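You operate a simulated robot arm through the tools that you are given. There is no shell and no other tool. Be economical: measure what you need, move in short steps, check, and stop when the job is done.

You run a simulated robot arm. Do the job below in one go: nothing can be reset, and whatever is moved stays where it is left.

JOB
Take the pencil case and put it on the top of the paper bench. Then put the booklet on the top of the teaching desk. Then pull the disc drawer open. Do these in the order given.

Only the result counts: the job must be done as asked and must still hold three seconds after the hand-in. Knocking over, shifting, dropping, spilling or breaking anything else fails it.

ROBOT AND FRAMES
A 7-joint arm with a fingered hand on a trunk, on a base that drives. Base frame: it is fixed to the floor where the robot stands at the start and does not move with it; the origin is under the middle of the robot, x ahead of it, y to its left, z up. Lengths are in mm, angles in degrees, forces in N, time in s.
With the tool pointing down near the work surface it reaches from about 100 to 540 mm from the robot's upright axis, wherever it stands. Its first joint turns from -115.0 to 115.0 degrees. Places, roughly: booklet [-1250, -5500, 750]; disc drawer [-7800, 3800, 700]; pencil case (6x16x5 cm) [700, -100, 300]; top of the paper bench [700, 3500, 800]; top of the teaching desk [-4900, -7200, 800]. Payload 3.1 kg.
The TCP is the grasp point between the finger pads, 22 mm short of the fingertips. In the tool frame z runs along the fingers and y along their closing line. The gripper opens to 112 mm. The gripper's body begins 60 mm behind the TCP. The gripper is a hand of 3 fingers: y runs from the thumb to the fingers, the wrist lies at [0, 0, -218] in the tool frame, and closing takes about 1.5 s.
Orientation is that of the tool frame in the base frame, as a unit quaternion [w, x, y, z]. With the fingers straight down and closing along the base's y, the tool's x points along the base's -x, its y along +y and its z along -z.

CONTROLS
- The arm moves only by the tool move_arm. Its argument "motion" is a list of rows, each a list of 2 entries, a list of its own where there are three numbers: the shift along the tool's x, y, z in mm, then the turn, a rotation vector about the tool's x, y, z in degrees. In form: [[[dx, dy, dz], [ax, ay, az]], ...]. A call has 1 to 8 rows; each row shifts and turns the commanded pose from where the row before left it, along the tool's axes as they then stand. "grip" is the closure, from 0 (fully open) to 1 (shut), set as the call begins (left out, the last holds). Each row takes 0.2 s and may step no farther than 50 mm and 8.6 degrees from the row before; otherwise, or with a gripper value out of range, the whole call is refused. A pose out of reach is approached as far as the arm can. The call stops where the force on the tool passes 40 N (or 10 N more than at its start, if that is more) or the arm is blocked; 0.2 s more then pass. The fingers move at their own pace (about 108 mm/s each) and stop on an object; they squeeze with about 32 N. The grip force told is the motor's: it shows also when the fingers shut on nothing. Time passes only in rows, and 0.2 s behind the last, so rows that do not move let the fingers close. It gives the time, the measured TCP pose, the force on the tool (base axes), the opening and the grip force at its end, in the units of the frame above (readings bear some noise), with the torque about the TCP (base axes, N m) and any sound that the robot's microphone picked up.
- Cameras (640 x 400 px; columns grow to the right, rows downward): "scene" is now at [7.3, 150.6, 1326.6]; the picture's right is [-0.02, -1.00, 0.00], its down [-0.85, 0.02, -0.53] and it looks along [0.53, -0.01, -0.85] (base axes); focal length 265 px, centre (320, 200). "wrist" rides on the gripper at [66, 3, -80] in the tool frame; the picture's right is [-0.05, 1.00, 0.00], its down [-0.77, -0.04, -0.64] and it looks along [-0.64, -0.03, 0.77] (tool axes); focal length 275 px, centre (320, 200). There is no depth. A picture from a camera that has moved, and an enlarged one, comes with that camera's place and axes in the base frame and with its lens.
- capture(camera): a new picture of that camera. No time passes.
- slide_trunk(by): slides the trunk up (or, below 0, down) by that many mm; the arm and the scene camera ride with it, the base frame stays. It gives what a move gives, with no picture.
- steer(legs): drives the robot by 1 to 6 legs, each [ahead, left, turn to the left] in mm, mm and degrees, along the robot's own axes; the way and the turn of a leg run together, so that a leg with both is an arc; at most 1500 mm and 180 degrees a leg. The arm and the cameras ride along, it lands a little off, and it stops where it bumps. It gives what a move gives.
- grasp_type(shape): the hand has 3 fingers and takes this shape, open, in about a second: jaw (thumb against the fingers, like two jaws); tri (thumb and two fingers); tip (a fingertip pinch); poke (one finger out to press); point (the index stretched); flat (the hand flat); cup (the hand cupped); fist (a fist). The gripper value then closes the fingers along that shape, each until it touches; the sizes above hold for jaw. It gives what a move gives, with no picture.
- head_to(pan, tilt): turns the head with the scene camera to pan (to the left, within 155 degrees either way) and tilt (down, from -29 to 69), counted from straight ahead of the robot. It gives what a move gives.
- enlarge(camera, box): a new picture of the part [left, top, right, bottom] of that camera's present view, enlarged. No time passes.
- close_job(): hands the job in; it is judged then, once.

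Go step by step. Nothing tells you exact positions but the pictures and the camera data: compare them with the known pose of the tool, close in by small moves and look again before you grip or let go. The budget is 165 turns and 128 pictures, counting those below and the enlarged ones. Unless the task says otherwise, let go and move clear before handing in.

The tools are called after "Call:" as name(argument=value, ...) on one line, values as JSON. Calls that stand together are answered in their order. move_arm: Moves the arm, as the interface text tells. Its arguments: {"type":"object","properties":{"motion":{"type":"array","items":{"type":"array"}},"grip":{"type":"number"}},"required":["motion"]} The other tools are called the same way: slide_trunk (by) slides the trunk up or down; grasp_type (shape) gives the hand a shape; steer (legs) drives the base; head_to (pan, tilt) turns the head that bears the scene camera; capture (camera) takes a picture; enlarge (camera, box) takes an enlarged picture of a part of a camera's view; close_job () hands the job in.

At the start:

```text
time: 0.0
ee_pos: [414.2, 65.9, 601.4]
orientation: [0.0, 0.0, 1.0, 0.0]
ft_force: [0.0, 0.5, -0.3]
torque: [0.04, 0.0, -0.01]
opening: 112.2
grip_force: 0.1
shape: jaw
trunk travel left (down, up): [-475.0, 515.0]
robot x, y, heading: [-0.2, -0.8, 0.2]
head pan, tilt: [-1.3, 58.2]
```

scene: 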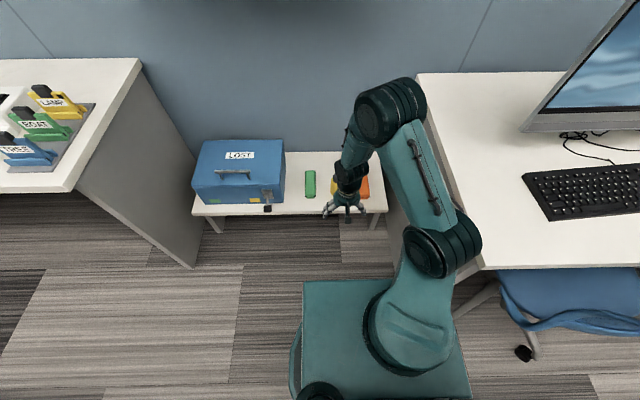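
wrist: 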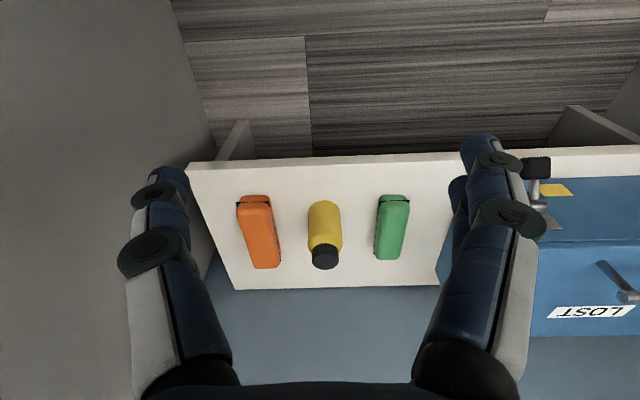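

The low shelf holds an orange item, a yellow bottle and a green item. The orange one is near y≈-70 and the green one near y≈190. I'll enlarge the view to tell which is the pencil case.

Call:
enlarge(camera="wrist", box=[180, 140, 460, 315])

Call:
head_to(pan=60, tilt=25)

Call:
capture(camera="scene")

```text
2.29 times, centred on (320, 228) of wrist
camera zoom: at [347.3, 69.2, 680.9], right [0.05, 1.0, 0.0], down [0.77, -0.04, 0.64], along [0.64, -0.03, -0.77], focal length 629 px, centre (320, 137)
```

zoom: 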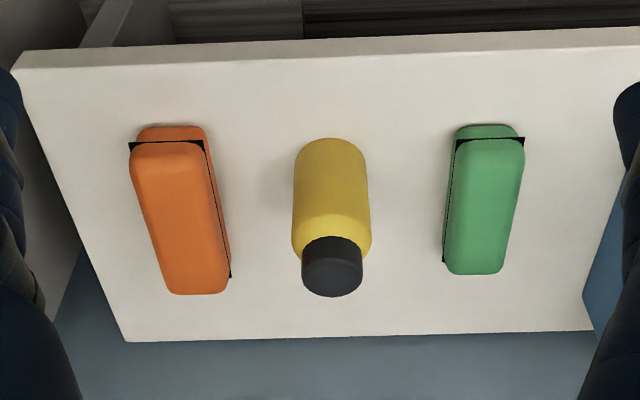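

```text
time: 1.3
ee_pos: [414.2, 65.2, 601.1]
orientation: [0.0, 0.0, 1.0, 0.0]
ft_force: [0.1, 1.0, -1.2]
torque: [-0.02, -0.02, -0.04]
opening: 111.8
grip_force: 0.0
shape: jaw
trunk travel left (down, up): [-475.0, 515.0]
robot x, y, heading: [1.2, -3.3, -0.1]
head pan, tilt: [60.0, 25.0]
```

```text
124 pictures are left
camera scene: at [-15.2, 231.9, 1374.5], right [0.87, -0.5, 0.0], down [-0.21, -0.37, -0.91], along [0.45, 0.78, -0.42], focal length 265 px, centre (320, 200)
```

scene: 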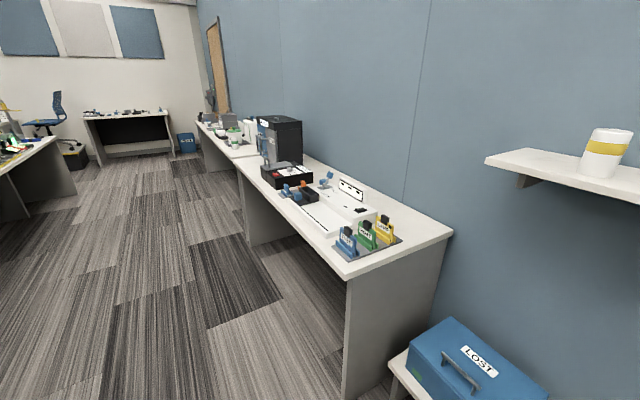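

The orange item measures about 160 mm and sits nearest the given place, so I take it as the pencil case. Before driving forward I'll check the clearance to the right desk and around the base.

Call:
head_to(pan=-50, tilt=60)

Call:
capture(camera="scene")

Call:
head_to(pan=0, tilt=66)

Call:
capture(camera="scene")

```text
time: 3.2
ee_pos: [414.2, 65.5, 601.4]
orientation: [0.0, 0.0, 1.0, 0.0]
ft_force: [0.8, 0.2, -0.3]
torque: [0.04, 0.0, -0.03]
opening: 112.0
grip_force: 0.0
shape: jaw
trunk travel left (down, up): [-475.0, 515.0]
robot x, y, heading: [-0.5, 3.7, -0.3]
head pan, tilt: [-50.0, 60.0]
```

```text
123 pictures are left
camera scene: at [-18.5, 101.1, 1324.5], right [-0.77, -0.64, 0.0], down [-0.56, 0.66, -0.5], along [0.32, -0.38, -0.87], focal length 265 px, centre (320, 200)
```

scene: 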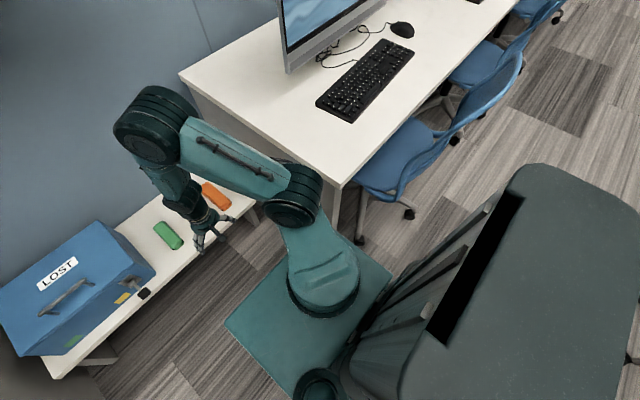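

```text
time: 4.4
ee_pos: [413.8, 65.4, 602.0]
orientation: [-0.001, 0.0, 1.0, 0.0]
ft_force: [0.4, 0.4, 0.7]
torque: [0.02, 0.01, 0.0]
opening: 111.7
grip_force: 0.1
shape: jaw
trunk travel left (down, up): [-475.0, 515.0]
robot x, y, heading: [3.8, 0.1, 0.1]
head pan, tilt: [0.0, 66.0]
```

```text
122 pictures are left
camera scene: at [-1.9, 152.1, 1317.9], right [0.0, -1.0, 0.0], down [-0.91, 0.0, -0.41], along [0.41, 0.0, -0.91], focal length 265 px, centre (320, 200)
```

scene: 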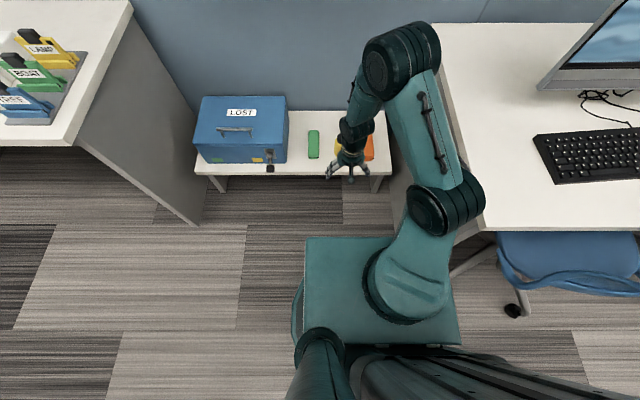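

The desk edge on the right is at about y≈-220, close to the robot's platform. I'll shift left first, then go ahead, and take another wrist view.

Call:
steer(legs=[[0, 80, 0], [210, 0, 0]])

Call:
capture(camera="wrist")

Call:
capture(camera="scene")

```text
time: 6.7
ee_pos: [625.5, 142.6, 600.9]
orientation: [0.0, 0.002, 1.0, 0.0]
ft_force: [0.0, 0.1, 0.1]
torque: [0.0, -0.01, -0.02]
opening: 111.8
grip_force: 0.0
shape: jaw
trunk travel left (down, up): [-475.0, 515.0]
robot x, y, heading: [208.3, 76.9, -0.1]
head pan, tilt: [0.0, 66.0]
```

```text
121 pictures are left
camera wrist: at [558.5, 146.4, 680.7], right [0.05, 1.0, 0.0], down [0.77, -0.04, 0.64], along [0.63, -0.03, -0.77], focal length 275 px, centre (320, 200)
```

wrist: 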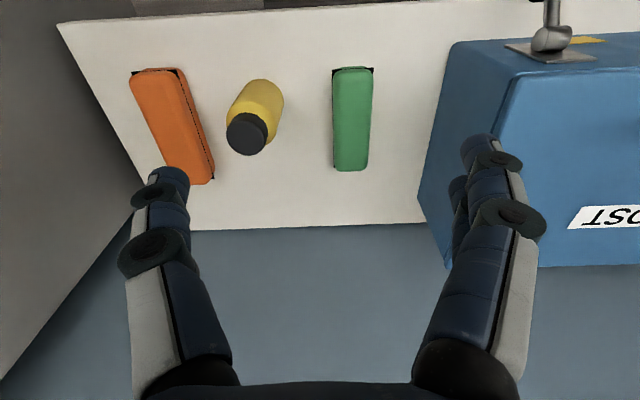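

```text
120 pictures are left
camera scene: at [209.9, 230.5, 1317.9], right [0.0, -1.0, 0.0], down [-0.91, 0.0, -0.41], along [0.41, 0.0, -0.91], focal length 265 px, centre (320, 200)
```

scene: 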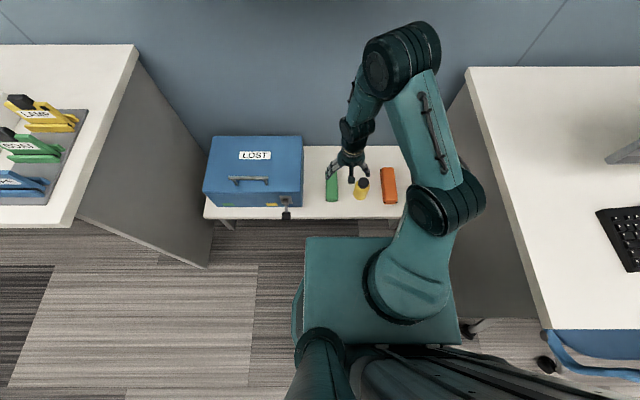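

The case's top centre is at about (713, -51, 340), lying along x, with the bottle near (675, 68). I'll move above the case, then lower the trunk partway.

Call:
move_arm(motion=[[[-18, -39, 0], [0, 0, 0]], [[-18, -39, 0], [0, 0, 0]], [[-18, -39, 0], [0, 0, 0]], [[-18, -39, 0], [0, 0, 0]], [[-18, -39, 0], [0, 0, 0]], [[0, 0, 0], [0, 0, 0]]], grip=0.1)

Call:
slide_trunk(by=-150)

Call:
capture(camera="wrist")

Call:
capture(camera="scene")

```text
time: 8.1
ee_pos: [714.5, -51.3, 601.7]
orientation: [0.0, 0.002, 1.0, 0.0]
ft_force: [0.2, -0.8, -0.4]
torque: [-0.01, 0.01, 0.0]
opening: 100.8
grip_force: 0.1
shape: jaw
trunk travel left (down, up): [-475.0, 515.0]
robot x, y, heading: [211.0, 75.7, 0.1]
head pan, tilt: [0.0, 66.0]
```

```text
time: 9.8
ee_pos: [714.2, -50.9, 451.7]
orientation: [0.0, 0.002, 1.0, -0.001]
ft_force: [0.3, 0.6, 0.1]
torque: [0.02, 0.02, 0.04]
opening: 100.7
grip_force: 0.1
shape: jaw
trunk travel left (down, up): [-325.0, 665.0]
robot x, y, heading: [213.3, 76.2, -0.3]
head pan, tilt: [0.0, 66.0]
```

```text
119 pictures are left
camera wrist: at [647.9, -46.4, 531.9], right [0.05, 1.0, 0.0], down [0.77, -0.04, 0.64], along [0.64, -0.03, -0.77], focal length 275 px, centre (320, 200)
```

wrist: 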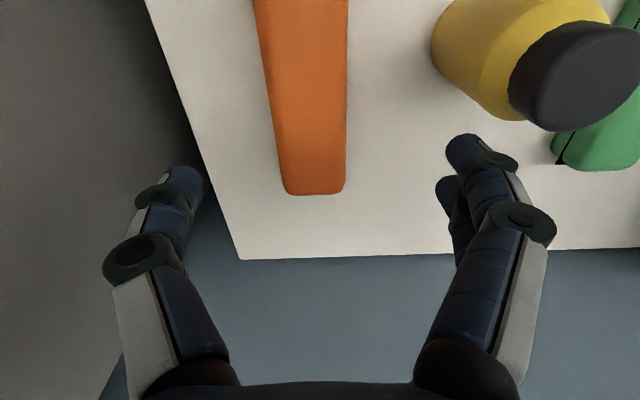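

```text
118 pictures are left
camera scene: at [209.1, 230.4, 1167.9], right [0.0, -1.0, 0.0], down [-0.91, 0.0, -0.41], along [0.41, 0.0, -0.91], focal length 265 px, centre (320, 200)
```

scene: 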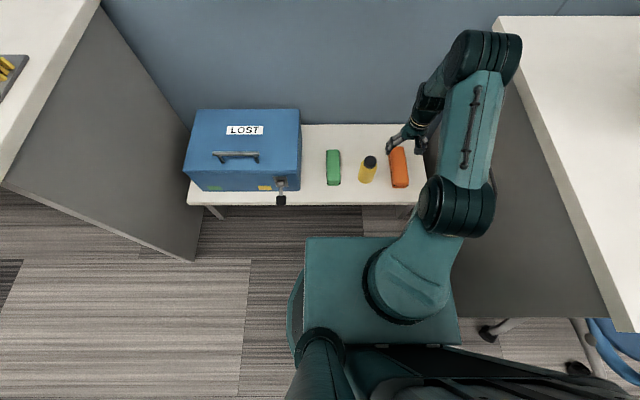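

The case centre is about (719, -57). I'll make a small correction, lower further and descend to straddle it.

Call:
move_arm(motion=[[[-4, -6, 0], [0, 0, 0]], [[0, 0, 0], [0, 0, 0]]])

Call:
slide_trunk(by=-75)

Call:
capture(camera="scene")

Call:
capture(camera="wrist")

```text
time: 10.4
ee_pos: [719.7, -55.8, 451.5]
orientation: [0.0, 0.001, 1.0, 0.0]
ft_force: [-0.7, 0.6, 0.5]
torque: [0.0, -0.02, 0.01]
opening: 100.8
grip_force: 0.0
shape: jaw
trunk travel left (down, up): [-325.0, 665.0]
robot x, y, heading: [208.6, 77.7, -0.5]
head pan, tilt: [0.0, 66.0]
```

```text
time: 11.5
ee_pos: [718.3, -56.7, 377.0]
orientation: [0.0, 0.002, 1.0, 0.0]
ft_force: [0.4, -0.7, -0.1]
torque: [-0.01, 0.02, 0.0]
opening: 100.8
grip_force: 0.1
shape: jaw
trunk travel left (down, up): [-250.0, 740.0]
robot x, y, heading: [210.0, 78.7, -0.3]
head pan, tilt: [0.0, 66.0]
```

```text
117 pictures are left
camera scene: at [209.1, 230.4, 1092.9], right [0.0, -1.0, 0.0], down [-0.91, 0.0, -0.41], along [0.41, 0.0, -0.91], focal length 265 px, centre (320, 200)
```

scene: 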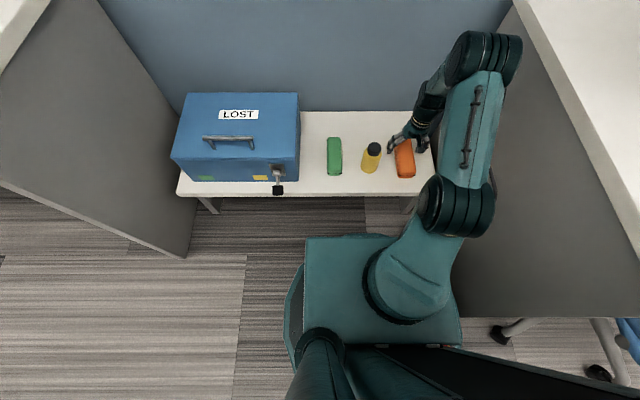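

```text
116 pictures are left
camera wrist: at [652.1, -52.0, 456.9], right [0.05, 1.0, 0.0], down [0.77, -0.04, 0.64], along [0.64, -0.03, -0.77], focal length 275 px, centre (320, 200)
```

wrist: 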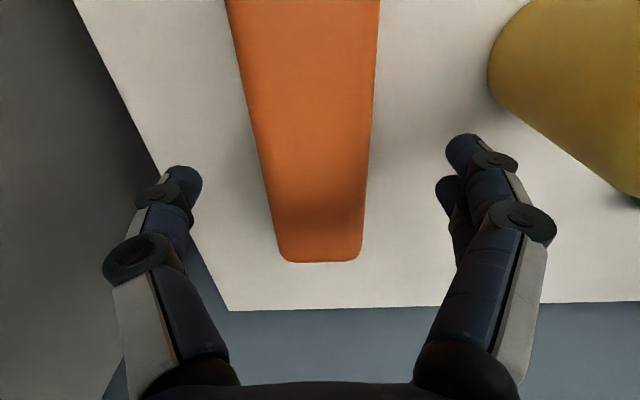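

The fingers straddle the case. I'll descend to z≈319 and close.

Call:
move_arm(motion=[[[-2, -2, 30], [0, 0, 0]], [[0, 0, 28], [0, 0, 0]], [[0, 0, 0], [0, 0, 0]]])

Call:
move_arm(motion=[[[0, 0, 0], [0, 0, 0]], [[0, 0, 0], [0, 0, 0]], [[0, 0, 0], [0, 0, 0]], [[0, 0, 0], [0, 0, 0]], [[0, 0, 0], [0, 0, 0]], [[0, 0, 0], [0, 0, 0]], [[0, 0, 0], [0, 0, 0]]], grip=1)

Call:
capture(camera="wrist")

```text
time: 12.3
ee_pos: [721.3, -58.6, 319.8]
orientation: [0.001, 0.002, 1.0, -0.001]
ft_force: [-2.5, -0.8, 13.7]
torque: [0.26, 0.07, 0.07]
opening: 100.8
grip_force: 0.0
shape: jaw
trunk travel left (down, up): [-250.0, 740.0]
robot x, y, heading: [212.6, 80.0, -0.1]
head pan, tilt: [0.0, 66.0]
```

```text
time: 13.9
ee_pos: [719.8, -57.5, 322.2]
orientation: [0.003, 0.002, 1.0, 0.0]
ft_force: [7.5, 4.0, 36.1]
torque: [0.75, -0.1, -0.16]
opening: 49.0
grip_force: 32.0
shape: jaw
trunk travel left (down, up): [-250.0, 740.0]
robot x, y, heading: [209.5, 79.8, -0.5]
head pan, tilt: [0.0, 66.0]
```

```text
115 pictures are left
camera wrist: at [653.8, -54.4, 401.2], right [0.05, 1.0, 0.0], down [0.77, -0.04, 0.64], along [0.64, -0.03, -0.77], focal length 275 px, centre (320, 200)
```

wrist: 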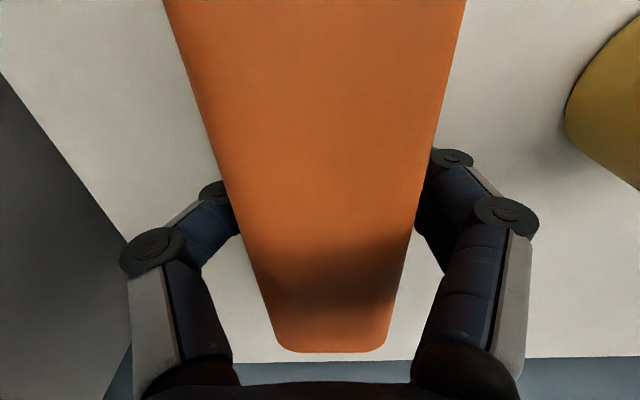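

The case is gripped and the fingertips are pressing lightly on the shelf. I'll lift gently and check.

Call:
move_arm(motion=[[[0, 0, -10], [0, 0, 0]], [[0, 0, -25], [0, 0, 0]], [[0, 0, -40], [0, 0, 0]], [[0, 0, 0], [0, 0, 0]]])

Call:
slide_trunk(by=250)

Call:
capture(camera="wrist")

Call:
capture(camera="scene")

```text
time: 14.9
ee_pos: [720.6, -55.8, 393.9]
orientation: [-0.001, 0.002, 1.0, 0.0]
ft_force: [-0.2, 0.0, -1.7]
torque: [0.02, -0.02, 0.01]
opening: 48.9
grip_force: 32.5
shape: jaw
trunk travel left (down, up): [-250.0, 740.0]
robot x, y, heading: [211.8, 76.9, -0.3]
head pan, tilt: [0.0, 66.0]
```

```text
time: 17.5
ee_pos: [721.5, -57.9, 643.2]
orientation: [-0.001, 0.002, 1.0, 0.0]
ft_force: [-0.3, 0.0, -1.3]
torque: [0.03, -0.01, -0.01]
opening: 48.9
grip_force: 32.3
shape: jaw
trunk travel left (down, up): [-500.0, 490.0]
robot x, y, heading: [213.9, 79.3, -0.3]
head pan, tilt: [0.0, 66.0]
```

```text
114 pictures are left
camera wrist: at [654.8, -53.4, 722.6], right [0.05, 1.0, 0.0], down [0.77, -0.04, 0.64], along [0.63, -0.03, -0.77], focal length 275 px, centre (320, 200)
```

wrist: 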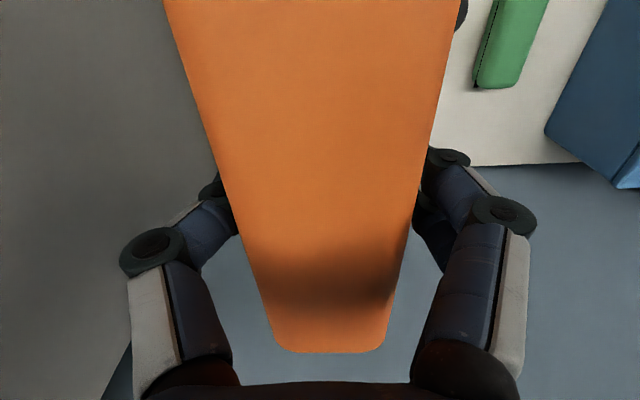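

```text
113 pictures are left
camera scene: at [209.5, 230.4, 1342.9], right [0.0, -1.0, 0.0], down [-0.91, 0.0, -0.41], along [0.41, 0.0, -0.91], focal length 265 px, centre (320, 200)
```

scene: 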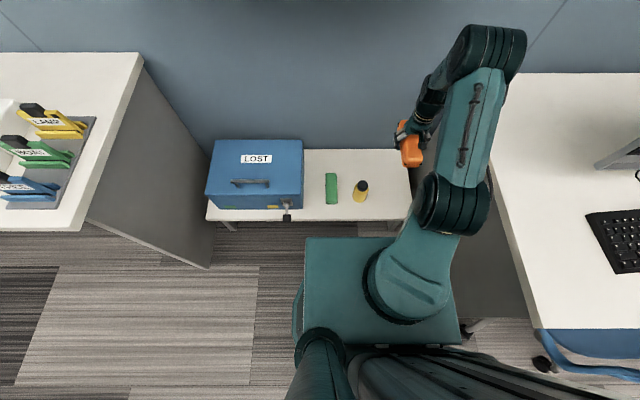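

The case is held. I'll raise the trunk and look left and behind before backing out.

Call:
slide_trunk(by=330)

Call:
head_to(pan=80, tilt=25)

Call:
capture(camera="scene")

Call:
head_to(pan=150, tilt=25)

Call:
capture(camera="scene")

Call:
head_to(pan=-150, tilt=25)

Call:
capture(camera="scene")

```text
time: 20.4
ee_pos: [648.5, -43.6, 944.8]
orientation: [-0.085, 0.006, 0.996, 0.015]
ft_force: [-0.9, -0.3, -1.9]
torque: [-0.01, -0.05, -0.02]
opening: 48.7
grip_force: 31.6
shape: jaw
trunk travel left (down, up): [-816.0, 174.0]
robot x, y, heading: [206.2, 79.0, -0.1]
head pan, tilt: [0.0, 66.0]
stopped: the arm was blocked; the commanded pose is now the measured one
```

```text
time: 21.9
ee_pos: [650.1, -47.3, 939.1]
orientation: [-0.085, 0.004, 0.996, 0.016]
ft_force: [-0.3, 0.5, -1.2]
torque: [0.0, 0.0, 0.0]
opening: 48.8
grip_force: 31.8
shape: jaw
trunk travel left (down, up): [-816.0, 174.0]
robot x, y, heading: [208.6, 78.5, -0.2]
head pan, tilt: [80.0, 25.0]
```

```text
112 pictures are left
camera scene: at [160.4, 321.2, 1715.6], right [0.98, -0.18, 0.0], down [-0.07, -0.42, -0.91], along [0.16, 0.89, -0.42], focal length 265 px, centre (320, 200)
```

scene: 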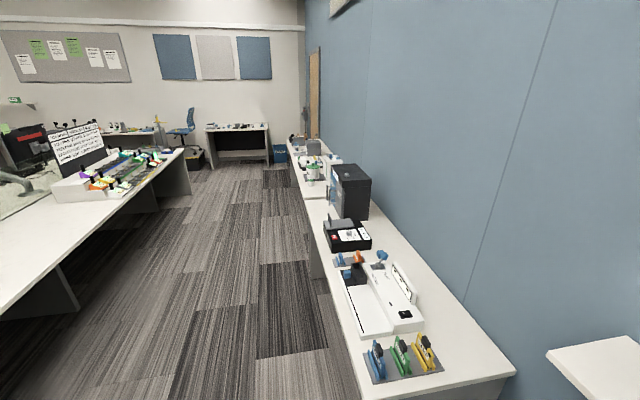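

```text
time: 23.3
ee_pos: [648.3, -45.8, 940.0]
orientation: [-0.084, 0.005, 0.996, 0.017]
ft_force: [0.7, 0.3, -1.9]
torque: [0.02, -0.02, 0.0]
opening: 49.0
grip_force: 31.6
shape: jaw
trunk travel left (down, up): [-816.0, 174.0]
robot x, y, heading: [210.5, 74.7, -0.3]
head pan, tilt: [150.0, 25.0]
```

```text
111 pictures are left
camera scene: at [64.5, 277.0, 1715.3], right [0.5, 0.86, 0.0], down [0.37, -0.21, -0.91], along [-0.78, 0.46, -0.43], focal length 265 px, centre (320, 200)
```

scene: 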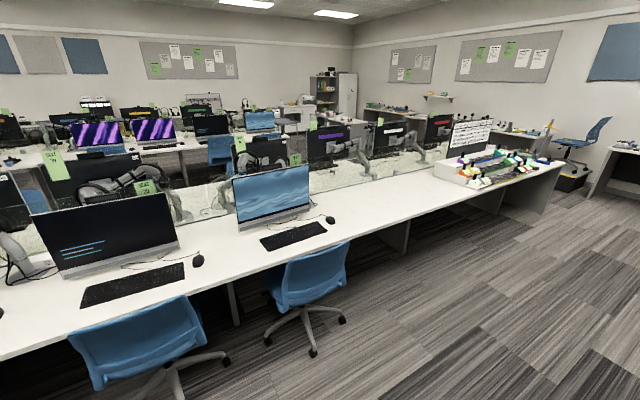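

```text
time: 27.4
ee_pos: [649.1, -46.2, 940.1]
orientation: [-0.084, 0.004, 0.996, 0.016]
ft_force: [-0.6, -0.4, -1.4]
torque: [-0.01, -0.02, 0.02]
opening: 48.6
grip_force: 32.2
shape: jaw
trunk travel left (down, up): [-816.0, 174.0]
robot x, y, heading: [211.9, 79.9, -0.2]
head pan, tilt: [-150.0, 25.0]
```

```text
110 pictures are left
camera scene: at [64.0, 184.7, 1715.3], right [-0.5, 0.87, 0.0], down [0.37, 0.21, -0.91], along [-0.79, -0.45, -0.43], focal length 265 px, centre (320, 200)
```

scene: 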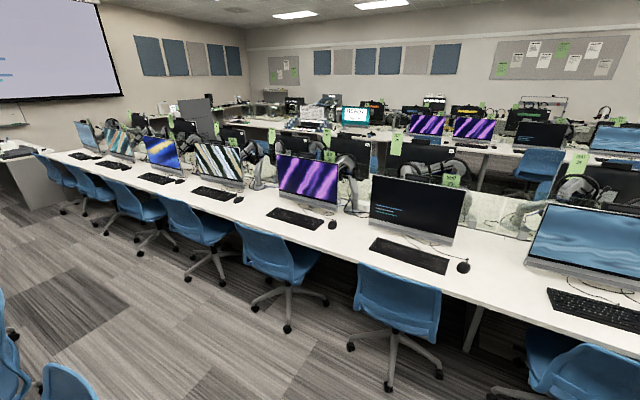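

Something blocked the arm while it was rising. I'll look ahead to see what.

Call:
head_to(pan=-10, tilt=50)

Call:
capture(camera="scene")

Call:
capture(camera="wrist")

```text
time: 29.6
ee_pos: [649.0, -46.4, 940.0]
orientation: [-0.085, 0.005, 0.996, 0.017]
ft_force: [-0.1, 0.2, -2.1]
torque: [0.01, -0.01, 0.0]
opening: 48.4
grip_force: 31.9
shape: jaw
trunk travel left (down, up): [-816.0, 174.0]
robot x, y, heading: [210.3, 79.7, -0.6]
head pan, tilt: [-10.0, 50.0]
```

```text
109 pictures are left
camera scene: at [219.9, 216.6, 1678.4], right [-0.18, -0.98, 0.0], down [-0.75, 0.14, -0.65], along [0.64, -0.12, -0.76], focal length 265 px, centre (320, 200)
```

scene: 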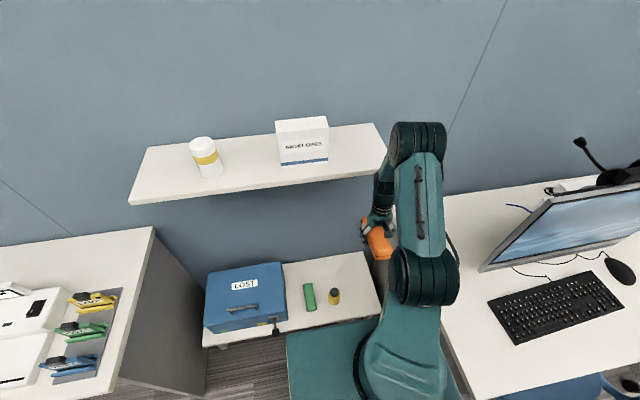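

```text
108 pictures are left
camera wrist: at [596.8, -45.3, 1029.5], right [0.06, 1.0, 0.02], down [0.87, -0.06, 0.49], along [0.5, -0.01, -0.87], focal length 275 px, centre (320, 200)
```

wrist: 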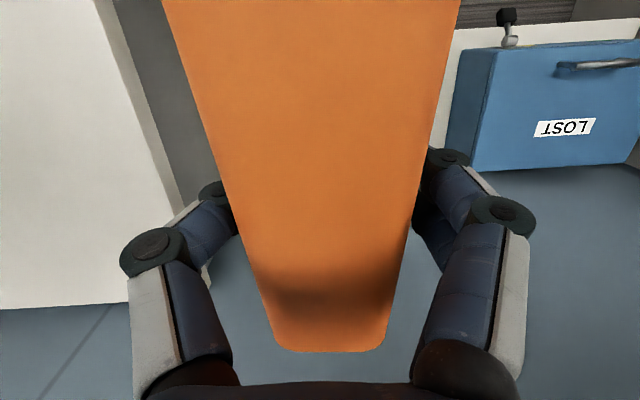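

The arm grazed the right end of the wall shelf; the items on it still stand. I'll lower a bit, back out, and look again.

Call:
slide_trunk(by=-70)

Call:
steer(legs=[[-460, 0, 0]])

Call:
capture(camera="scene")

```text
time: 30.7
ee_pos: [651.5, -47.2, 868.4]
orientation: [-0.086, 0.006, 0.996, 0.018]
ft_force: [-0.1, -0.3, -1.7]
torque: [0.01, 0.0, 0.02]
opening: 48.4
grip_force: 31.7
shape: jaw
trunk travel left (down, up): [-746.0, 244.0]
robot x, y, heading: [212.8, 80.1, -0.4]
head pan, tilt: [-10.0, 50.0]
```

```text
time: 33.4
ee_pos: [199.7, -43.9, 867.6]
orientation: [-0.086, 0.002, 0.996, 0.016]
ft_force: [-0.5, 0.5, -1.4]
torque: [-0.01, 0.02, 0.0]
opening: 48.7
grip_force: 31.7
shape: jaw
trunk travel left (down, up): [-746.0, 244.0]
robot x, y, heading: [-241.4, 78.2, -0.2]
head pan, tilt: [-10.0, 50.0]
```

```text
107 pictures are left
camera scene: at [-228.5, 217.9, 1608.3], right [-0.17, -0.98, 0.0], down [-0.75, 0.13, -0.64], along [0.63, -0.11, -0.77], focal length 265 px, centre (320, 200)
```

scene: 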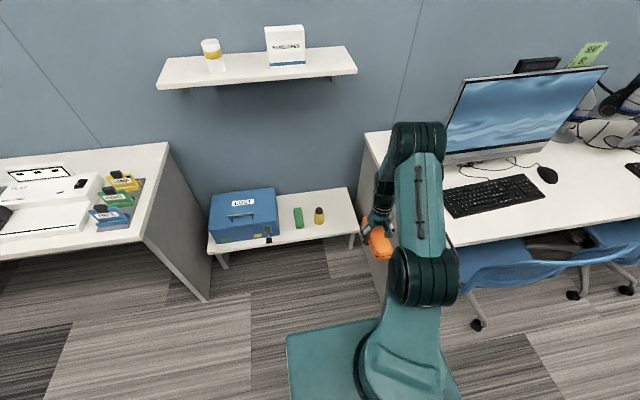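

I'm clear and the shelf items are upright. I'll raise the trunk and strafe left along the aisle.

Call:
slide_trunk(by=130)

Call:
steer(legs=[[0, 1500, 0], [0, 1200, 0]])

Call:
head_to(pan=30, tilt=40)

Call:
capture(camera="scene")

```text
time: 35.0
ee_pos: [199.5, -44.3, 997.6]
orientation: [-0.087, 0.002, 0.996, 0.017]
ft_force: [0.8, 0.8, -0.4]
torque: [0.03, 0.01, 0.01]
opening: 48.5
grip_force: 32.4
shape: jaw
trunk travel left (down, up): [-876.0, 114.0]
robot x, y, heading: [-244.9, 80.8, -0.2]
head pan, tilt: [-10.0, 50.0]
```

```text
time: 48.0
ee_pos: [236.9, 2623.1, 998.1]
orientation: [-0.086, 0.015, 0.996, 0.017]
ft_force: [0.0, -0.8, -2.0]
torque: [0.05, 0.0, 0.02]
opening: 48.8
grip_force: 32.2
shape: jaw
trunk travel left (down, up): [-876.0, 114.0]
robot x, y, heading: [-206.2, 2756.3, -1.4]
head pan, tilt: [-10.0, 50.0]
```

```text
time: 49.1
ee_pos: [235.8, 2623.3, 998.2]
orientation: [-0.086, 0.016, 0.996, 0.018]
ft_force: [0.0, 0.2, -1.7]
torque: [0.0, -0.02, -0.01]
opening: 48.9
grip_force: 32.5
shape: jaw
trunk travel left (down, up): [-876.0, 114.0]
robot x, y, heading: [-203.6, 2759.9, -1.5]
head pan, tilt: [30.0, 40.0]
```

```text
106 pictures are left
camera scene: at [-184.5, 2951.0, 1752.5], right [0.48, -0.88, 0.0], down [-0.57, -0.31, -0.77], along [0.67, 0.36, -0.64], focal length 265 px, centre (320, 200)
```

scene: 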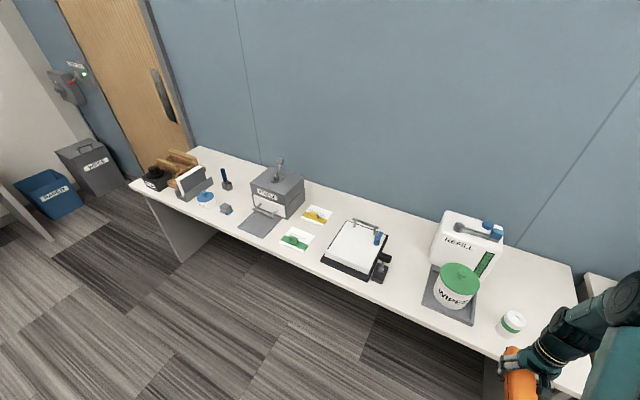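

The bench is ahead, with free space between the clipboard and the wipes tray, and also between the clipboard and the green card. I'll drive closer, correct the tool tilt, and look again.

Call:
steer(legs=[[0, 320, 1.4], [200, 0, 0]])

Call:
move_arm(motion=[[[0, 0, 0], [1, -5, 0]], [[0, 0, 0], [1, -4.8, 0]], [[0, 0, 0], [0, 0, 0]]])

Call:
head_to(pan=0, tilt=55)

Call:
capture(camera="scene")

Call:
capture(camera="wrist")

```text
time: 52.4
ee_pos: [444.7, 2953.8, 998.6]
orientation: [-0.086, 0.005, 0.996, 0.017]
ft_force: [1.2, -0.5, -1.3]
torque: [0.02, 0.02, -0.01]
opening: 48.7
grip_force: 32.1
shape: jaw
trunk travel left (down, up): [-876.0, 114.0]
robot x, y, heading: [1.0, 3079.1, -0.4]
head pan, tilt: [30.0, 40.0]
```

```text
time: 53.2
ee_pos: [445.3, 2953.6, 996.7]
orientation: [-0.002, 0.007, 1.0, -0.001]
ft_force: [-0.8, 0.3, -1.2]
torque: [0.01, -0.02, 0.01]
opening: 48.5
grip_force: 31.7
shape: jaw
trunk travel left (down, up): [-876.0, 114.0]
robot x, y, heading: [2.2, 3082.1, -0.3]
head pan, tilt: [30.0, 40.0]
```

```text
time: 54.2
ee_pos: [445.8, 2954.0, 997.7]
orientation: [-0.001, 0.007, 1.0, 0.0]
ft_force: [0.1, 0.2, -1.7]
torque: [-0.03, 0.03, 0.04]
opening: 48.4
grip_force: 32.2
shape: jaw
trunk travel left (down, up): [-876.0, 114.0]
robot x, y, heading: [1.9, 3079.1, -0.1]
head pan, tilt: [0.0, 55.0]
```

```text
105 pictures are left
camera scene: at [15.7, 3231.2, 1731.8], right [-0.01, -1.0, 0.0], down [-0.82, 0.01, -0.57], along [0.57, 0.0, -0.82], focal length 265 px, centre (320, 200)
```

scene: 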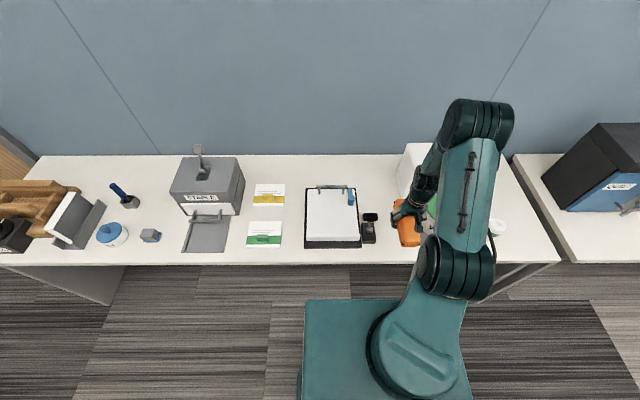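

```text
104 pictures are left
camera wrist: at [378.4, 2957.7, 1077.7], right [0.06, 1.0, 0.0], down [0.77, -0.04, 0.63], along [0.63, -0.04, -0.77], focal length 275 px, centre (320, 200)
```

wrist: 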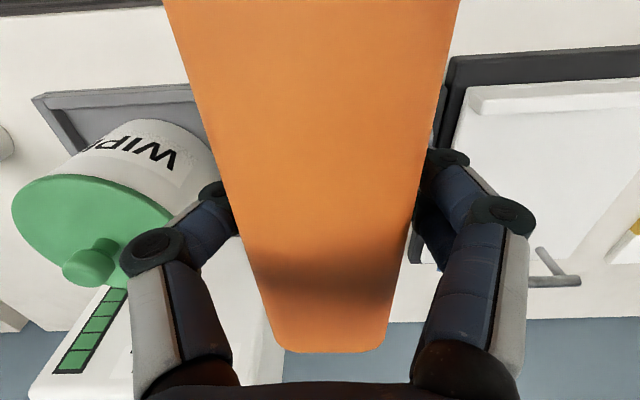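

I need to see the gap now hidden by the arm, so I'll swing the hand left over the clipboard at height and look again.

Call:
move_arm(motion=[[[0, 48, 0], [0, 0, 0]], [[0, 48, 0], [0, 0, 0]], [[0, 48, 0], [0, 0, 0]], [[0, 48, 0], [0, 0, 0]], [[0, 48, 0], [0, 0, 0]], [[0, 48, 0], [0, 0, 0]], [[0, 48, 0], [0, 0, 0]], [[0, 0, 0], [0, 0, 0]]])

Call:
capture(camera="scene")

Call:
capture(camera="wrist")

```text
time: 56.0
ee_pos: [449.8, 3289.2, 999.2]
orientation: [0.0, 0.006, 1.0, -0.001]
ft_force: [0.2, -0.5, -1.4]
torque: [-0.02, -0.04, -0.01]
opening: 48.7
grip_force: 31.6
shape: jaw
trunk travel left (down, up): [-876.0, 114.0]
robot x, y, heading: [1.9, 3079.7, -0.1]
head pan, tilt: [0.0, 55.0]
```

```text
103 pictures are left
camera scene: at [15.7, 3229.6, 1732.0], right [-0.01, -1.0, 0.0], down [-0.82, 0.01, -0.57], along [0.57, 0.0, -0.82], focal length 265 px, centre (320, 200)
```

scene: 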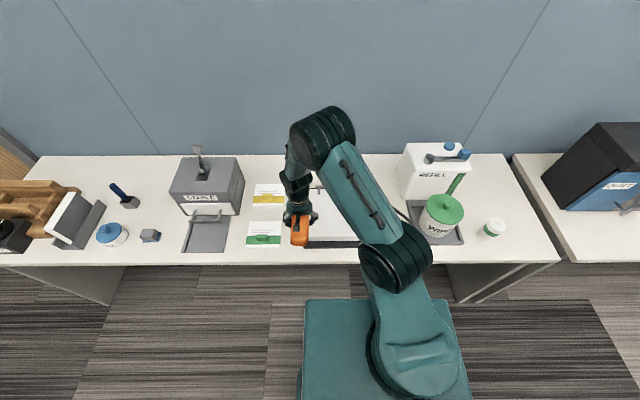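

```text
102 pictures are left
camera wrist: at [383.1, 3293.0, 1078.5], right [0.06, 1.0, 0.0], down [0.77, -0.04, 0.63], along [0.63, -0.04, -0.77], focal length 275 px, centre (320, 200)
```

wrist: 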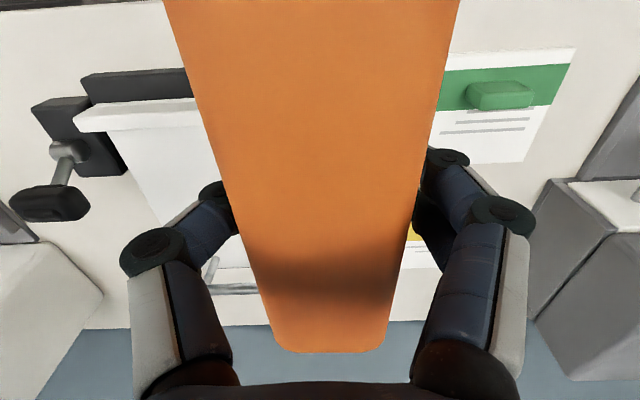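

A clear gap lies between the stapler and the wipes tray, around (660, 2925). I'll drive so it comes within reach and swing the case over it.

Call:
steer(legs=[[0, -95, 0], [140, 0, 0]])

Call:
capture(camera="scene")

```text
time: 58.0
ee_pos: [590.7, 3192.8, 998.7]
orientation: [-0.001, 0.005, 1.0, -0.001]
ft_force: [-0.2, 0.3, -1.7]
torque: [-0.01, -0.01, -0.01]
opening: 48.8
grip_force: 31.9
shape: jaw
trunk travel left (down, up): [-876.0, 114.0]
robot x, y, heading: [142.9, 2983.1, -0.2]
head pan, tilt: [0.0, 55.0]
```

```text
101 pictures are left
camera scene: at [155.6, 3135.2, 1731.7], right [-0.01, -1.0, 0.0], down [-0.82, 0.01, -0.57], along [0.57, 0.0, -0.82], focal length 265 px, centre (320, 200)
```

scene: 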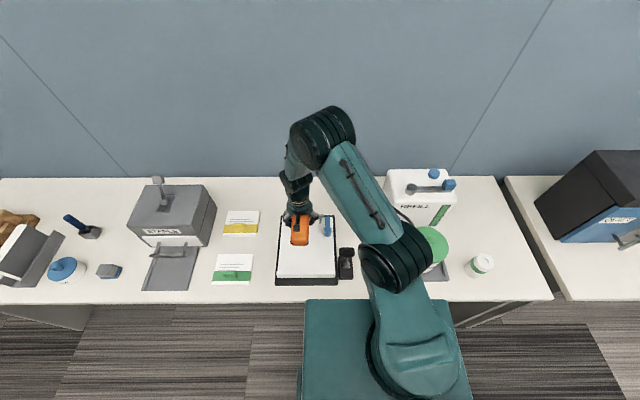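

The bench top comes out at z≈770. Target for the TCP is (635, 2935); I'll swing there at height, then look.

Call:
move_arm(motion=[[[-7.4, -43, 0], [0, 0, 0]], [[-7.4, -43, 0], [0, 0, 0]], [[-7.4, -43, 0], [0, 0, 0]], [[-7.4, -43, 0], [0, 0, 0]], [[-7.4, -43, 0], [0, 0, 0]], [[-7.4, -43, 0], [0, 0, 0]], [[0, 0, 0], [0, 0, 0]]])

Call:
slide_trunk(by=-80)

Call:
capture(camera="scene")

Call:
capture(camera="wrist")

```text
time: 59.6
ee_pos: [630.7, 2933.3, 1000.1]
orientation: [-0.001, 0.005, 1.0, -0.002]
ft_force: [0.5, -0.7, -1.4]
torque: [0.01, 0.06, 0.01]
opening: 48.4
grip_force: 32.1
shape: jaw
trunk travel left (down, up): [-876.0, 114.0]
robot x, y, heading: [142.7, 2980.5, -0.1]
head pan, tilt: [0.0, 55.0]
```

```text
time: 60.8
ee_pos: [633.3, 2931.5, 920.1]
orientation: [-0.001, 0.006, 1.0, -0.001]
ft_force: [0.0, 0.5, -1.5]
torque: [-0.03, 0.03, -0.02]
opening: 48.6
grip_force: 31.5
shape: jaw
trunk travel left (down, up): [-796.0, 194.0]
robot x, y, heading: [141.2, 2982.6, -0.3]
head pan, tilt: [0.0, 55.0]
```

```text
100 pictures are left
camera scene: at [156.2, 3134.4, 1651.8], right [-0.01, -1.0, 0.0], down [-0.82, 0.01, -0.57], along [0.57, 0.0, -0.82], focal length 265 px, centre (320, 200)
```

scene: 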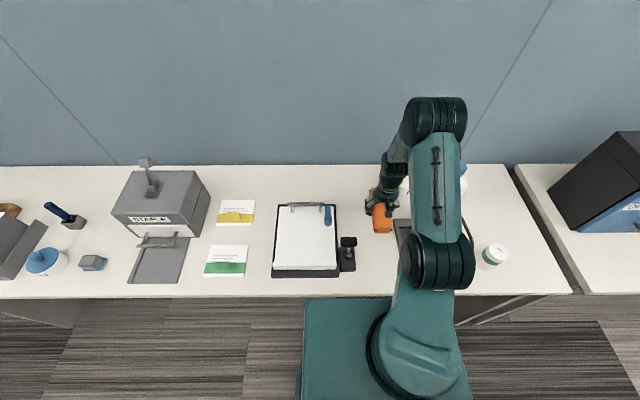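

```text
99 pictures are left
camera wrist: at [565.5, 2937.0, 999.5], right [0.06, 1.0, 0.0], down [0.77, -0.04, 0.63], along [0.63, -0.04, -0.77], focal length 275 px, centre (320, 200)
```

wrist: 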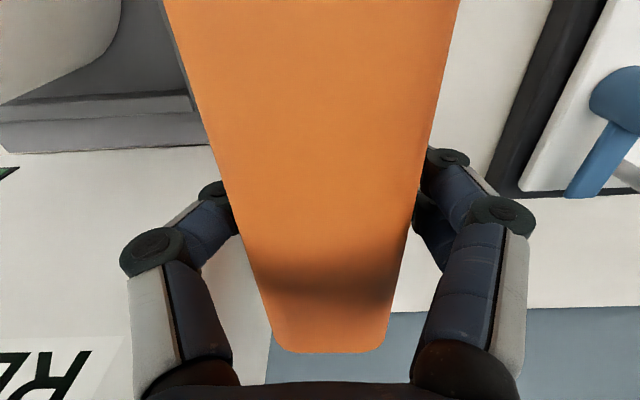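

Clearances look fine. I'll shift slightly left and lower in stages.

Call:
move_arm(motion=[[[0, 12, 0], [0, 0, 0]], [[0, 0, 0], [0, 0, 0]]])

Call:
slide_trunk(by=-75)

Call:
capture(camera="wrist")

Call:
enlarge(camera="scene", box=[260, 120, 500, 270])

```text
time: 61.4
ee_pos: [632.1, 2943.4, 919.2]
orientation: [-0.001, 0.006, 1.0, -0.001]
ft_force: [0.2, 0.2, -2.1]
torque: [0.02, 0.07, 0.02]
opening: 48.7
grip_force: 32.0
shape: jaw
trunk travel left (down, up): [-796.0, 194.0]
robot x, y, heading: [143.0, 2981.5, -0.5]
head pan, tilt: [0.0, 55.0]
```

```text
time: 62.5
ee_pos: [631.8, 2944.9, 845.0]
orientation: [-0.001, 0.006, 1.0, -0.001]
ft_force: [0.2, -0.1, -1.6]
torque: [-0.02, -0.03, 0.0]
opening: 48.7
grip_force: 31.7
shape: jaw
trunk travel left (down, up): [-721.0, 269.0]
robot x, y, heading: [145.9, 2985.1, -0.6]
head pan, tilt: [0.0, 55.0]
```

```text
98 pictures are left
camera wrist: at [565.1, 2949.0, 924.5], right [0.06, 1.0, 0.0], down [0.77, -0.04, 0.63], along [0.63, -0.04, -0.77], focal length 275 px, centre (320, 200)
```

wrist: 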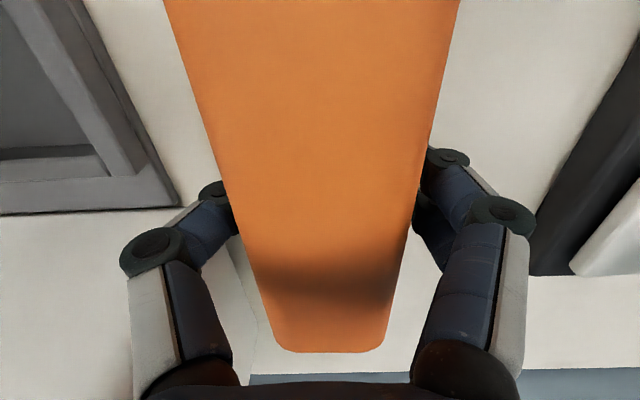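

```text
2.67 times, centred on (380, 195) of scene
camera zoom: at [156.2, 3134.4, 1576.8], right [-0.01, -1.0, 0.0], down [-0.82, 0.01, -0.57], along [0.57, 0.0, -0.82], focal length 706 px, centre (160, 213)
```

zoom: 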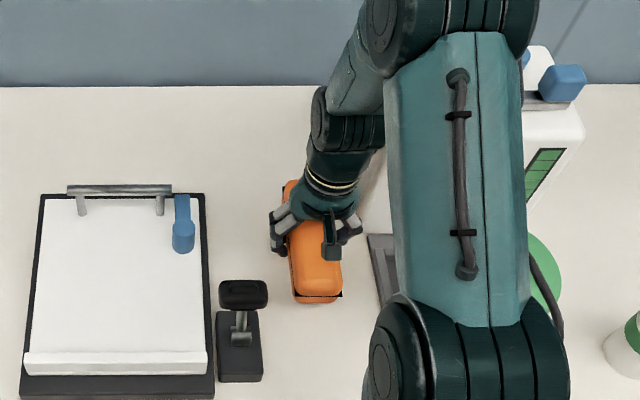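

The case sits clear on both sides. I'll go down in small steps until contact.

Call:
move_arm(motion=[[[0, 0, 25], [0, 0, 0]], [[0, 0, 10], [0, 0, 0]], [[0, 0, 4], [0, 0, 0]], [[0, 0, 4], [0, 0, 0]], [[0, 0, 0], [0, 0, 0]]])

Call:
capture(camera="wrist")

```text
time: 63.0
ee_pos: [631.5, 2944.0, 823.2]
orientation: [-0.001, 0.006, 1.0, -0.001]
ft_force: [-2.5, 1.9, 17.1]
torque: [0.5, 0.09, 0.07]
opening: 49.6
grip_force: 31.9
shape: jaw
trunk travel left (down, up): [-721.0, 269.0]
robot x, y, heading: [145.9, 2982.1, -0.1]
head pan, tilt: [0.0, 55.0]
stopped in row 2: the force on the tool passed its limit at 61 N (the readings are from after the stop); the commanded pose is now the measured one
```

```text
96 pictures are left
camera wrist: at [564.1, 2948.1, 901.7], right [0.06, 1.0, 0.0], down [0.77, -0.04, 0.63], along [0.63, -0.04, -0.77], focal length 275 px, centre (320, 200)
```

wrist: 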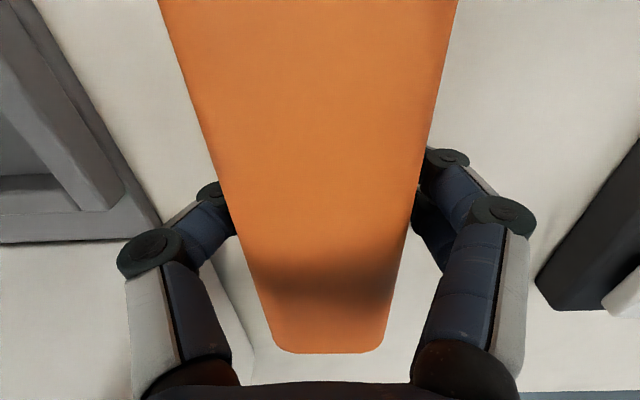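

Contact confirms the bench top at z≈800. I'll open partway and rise.

Call:
move_arm(motion=[[[0, 0, 0], [0, 0, 0]], [[0, 0, 0], [0, 0, 0]], [[0, 0, 0], [0, 0, 0]], [[0, 0, 0], [0, 0, 0]]], grip=0.3)

Call:
capture(camera="wrist")

```text
time: 64.0
ee_pos: [630.5, 2942.6, 821.6]
orientation: [0.0, 0.007, 1.0, 0.001]
ft_force: [2.3, -8.2, 25.6]
torque: [0.84, -0.06, -0.06]
opening: 69.2
grip_force: 0.0
shape: jaw
trunk travel left (down, up): [-721.0, 269.0]
robot x, y, heading: [145.4, 2983.3, -0.7]
head pan, tilt: [0.0, 55.0]
```

```text
95 pictures are left
camera wrist: at [563.9, 2946.3, 901.5], right [0.06, 1.0, 0.0], down [0.77, -0.05, 0.64], along [0.64, -0.04, -0.77], focal length 275 px, centre (320, 200)
```

wrist: 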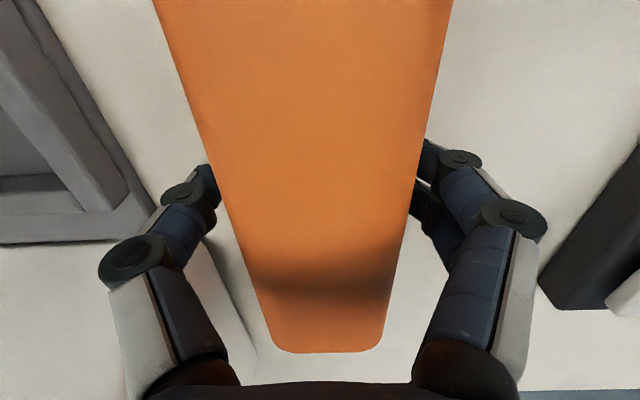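

The fingers are just off. I'll open slightly more and rise straight up.

Call:
move_arm(motion=[[[0, 0, 0], [0, 0, 0]], [[0, 0, 0], [0, 0, 0]], [[0, 0, -15], [0, 0, 0]], [[0, 0, -40], [0, 0, 0]], [[0, 0, -40], [0, 0, 0]], [[0, 0, 0], [0, 0, 0]]], grip=0.2)

Call:
slide_trunk(by=160)

Call:
capture(camera="wrist")

Call:
capture(camera="scene")

```text
time: 65.4
ee_pos: [632.0, 2944.0, 915.6]
orientation: [-0.003, 0.006, 1.0, -0.001]
ft_force: [0.4, -0.2, 0.1]
torque: [0.01, 0.01, 0.02]
opening: 89.8
grip_force: 0.0
shape: jaw
trunk travel left (down, up): [-721.0, 269.0]
robot x, y, heading: [143.9, 2980.8, -0.6]
head pan, tilt: [0.0, 55.0]
```

```text
time: 67.2
ee_pos: [633.4, 2945.3, 1075.4]
orientation: [-0.001, 0.005, 1.0, -0.001]
ft_force: [0.5, 0.1, -0.3]
torque: [-0.01, 0.05, 0.01]
opening: 89.5
grip_force: 0.1
shape: jaw
trunk travel left (down, up): [-881.0, 109.0]
robot x, y, heading: [146.5, 2983.5, -0.6]
head pan, tilt: [0.0, 55.0]
```

```text
94 pictures are left
camera wrist: at [566.1, 2948.3, 1155.0], right [0.06, 1.0, 0.0], down [0.77, -0.04, 0.63], along [0.63, -0.04, -0.77], focal length 275 px, centre (320, 200)
```

wrist: 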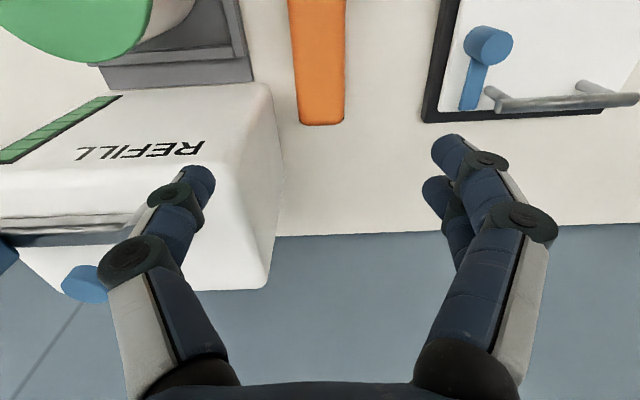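

```text
93 pictures are left
camera scene: at [156.4, 3134.5, 1736.8], right [-0.01, -1.0, 0.0], down [-0.82, 0.01, -0.57], along [0.57, 0.0, -0.82], focal length 265 px, centre (320, 200)
```

scene: 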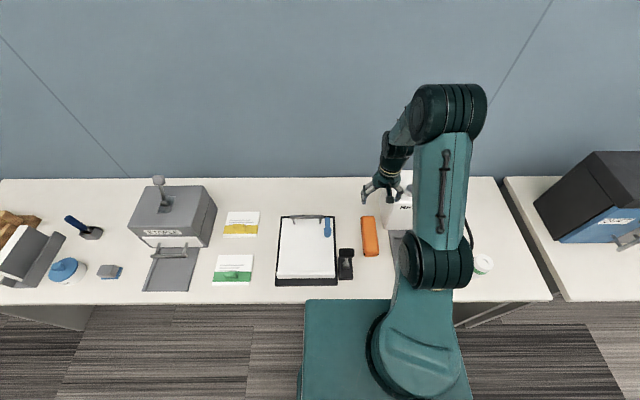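

The pencil case stands on the bench with everything else in place. I'll back out, retract the arm, turn toward -y and look down the aisle.

Call:
steer(legs=[[-530, 0, 0]])

Call:
move_arm(motion=[[[48, 0, 0], [0, 0, 0]], [[48, 0, 0], [0, 0, 0]], [[48, 0, 0], [0, 0, 0]], [[48, 0, 0], [0, 0, 0]], [[0, 0, 0], [0, 0, 0]]], grip=0)

Call:
steer(legs=[[0, 0, -89.5]])

Call:
head_to(pan=0, tilt=25)

Call:
capture(camera="scene")

```text
time: 70.3
ee_pos: [100.0, 2950.6, 1076.5]
orientation: [-0.002, 0.001, 1.0, -0.001]
ft_force: [-0.2, -1.7, 0.0]
torque: [-0.01, 0.02, 0.01]
opening: 89.4
grip_force: 0.0
shape: jaw
trunk travel left (down, up): [-881.0, 109.0]
robot x, y, heading: [-387.4, 2986.3, 0.2]
head pan, tilt: [0.0, 55.0]
```

```text
time: 71.5
ee_pos: [-92.0, 2951.6, 1075.8]
orientation: [-0.002, 0.002, 1.0, -0.002]
ft_force: [0.1, -0.3, -0.8]
torque: [0.01, 0.0, -0.01]
opening: 111.9
grip_force: 0.0
shape: jaw
trunk travel left (down, up): [-881.0, 109.0]
robot x, y, heading: [-385.8, 2981.9, -0.2]
head pan, tilt: [0.0, 55.0]
```

```text
time: 75.7
ee_pos: [-419.7, 2687.7, 1076.3]
orientation: [-0.001, 0.704, 0.71, 0.001]
ft_force: [0.1, -0.6, 0.3]
torque: [-0.01, -0.01, 0.01]
opening: 111.8
grip_force: 0.0
shape: jaw
trunk travel left (down, up): [-881.0, 109.0]
robot x, y, heading: [-387.3, 2983.3, -89.3]
head pan, tilt: [0.0, 55.0]
```

```text
time: 76.7
ee_pos: [-418.9, 2687.3, 1076.8]
orientation: [-0.002, 0.704, 0.71, 0.0]
ft_force: [-0.5, -0.7, 0.4]
torque: [0.03, -0.03, 0.01]
opening: 111.8
grip_force: 0.1
shape: jaw
trunk travel left (down, up): [-881.0, 109.0]
robot x, y, heading: [-389.3, 2982.2, -89.5]
head pan, tilt: [0.0, 25.0]
```

```text
92 pictures are left
camera scene: at [-237.1, 2952.9, 1780.7], right [-1.0, -0.01, 0.0], down [-0.01, 0.42, -0.91], along [0.01, -0.91, -0.42], focal length 265 px, centre (320, 200)
```

scene: 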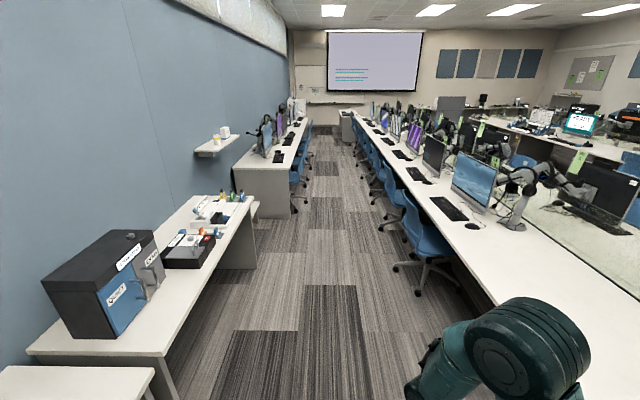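

The aisle is clear, centred near x≈-440. I'll drive down it toward the booklet end, correcting drift.

Call:
steer(legs=[[1500, -40, 0], [1500, 0, 0], [1500, 0, 0]])

Call:
capture(camera="scene")

```text
refused: leg 1 is longer than a leg can be; nothing moved
```

```text
91 pictures are left
camera scene: at [-237.1, 2952.9, 1780.7], right [-1.0, -0.01, 0.0], down [-0.01, 0.42, -0.91], along [0.01, -0.91, -0.42], focal length 265 px, centre (320, 200)
```

scene: 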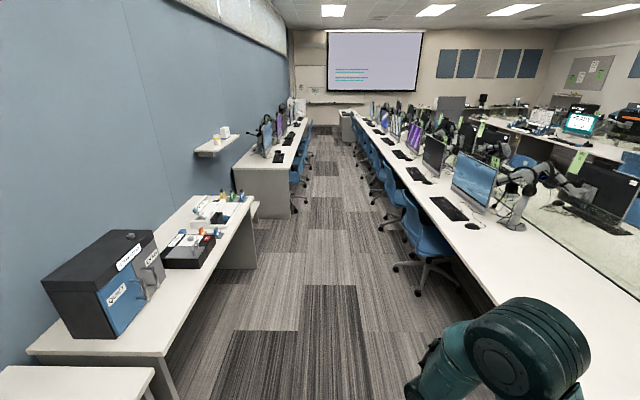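

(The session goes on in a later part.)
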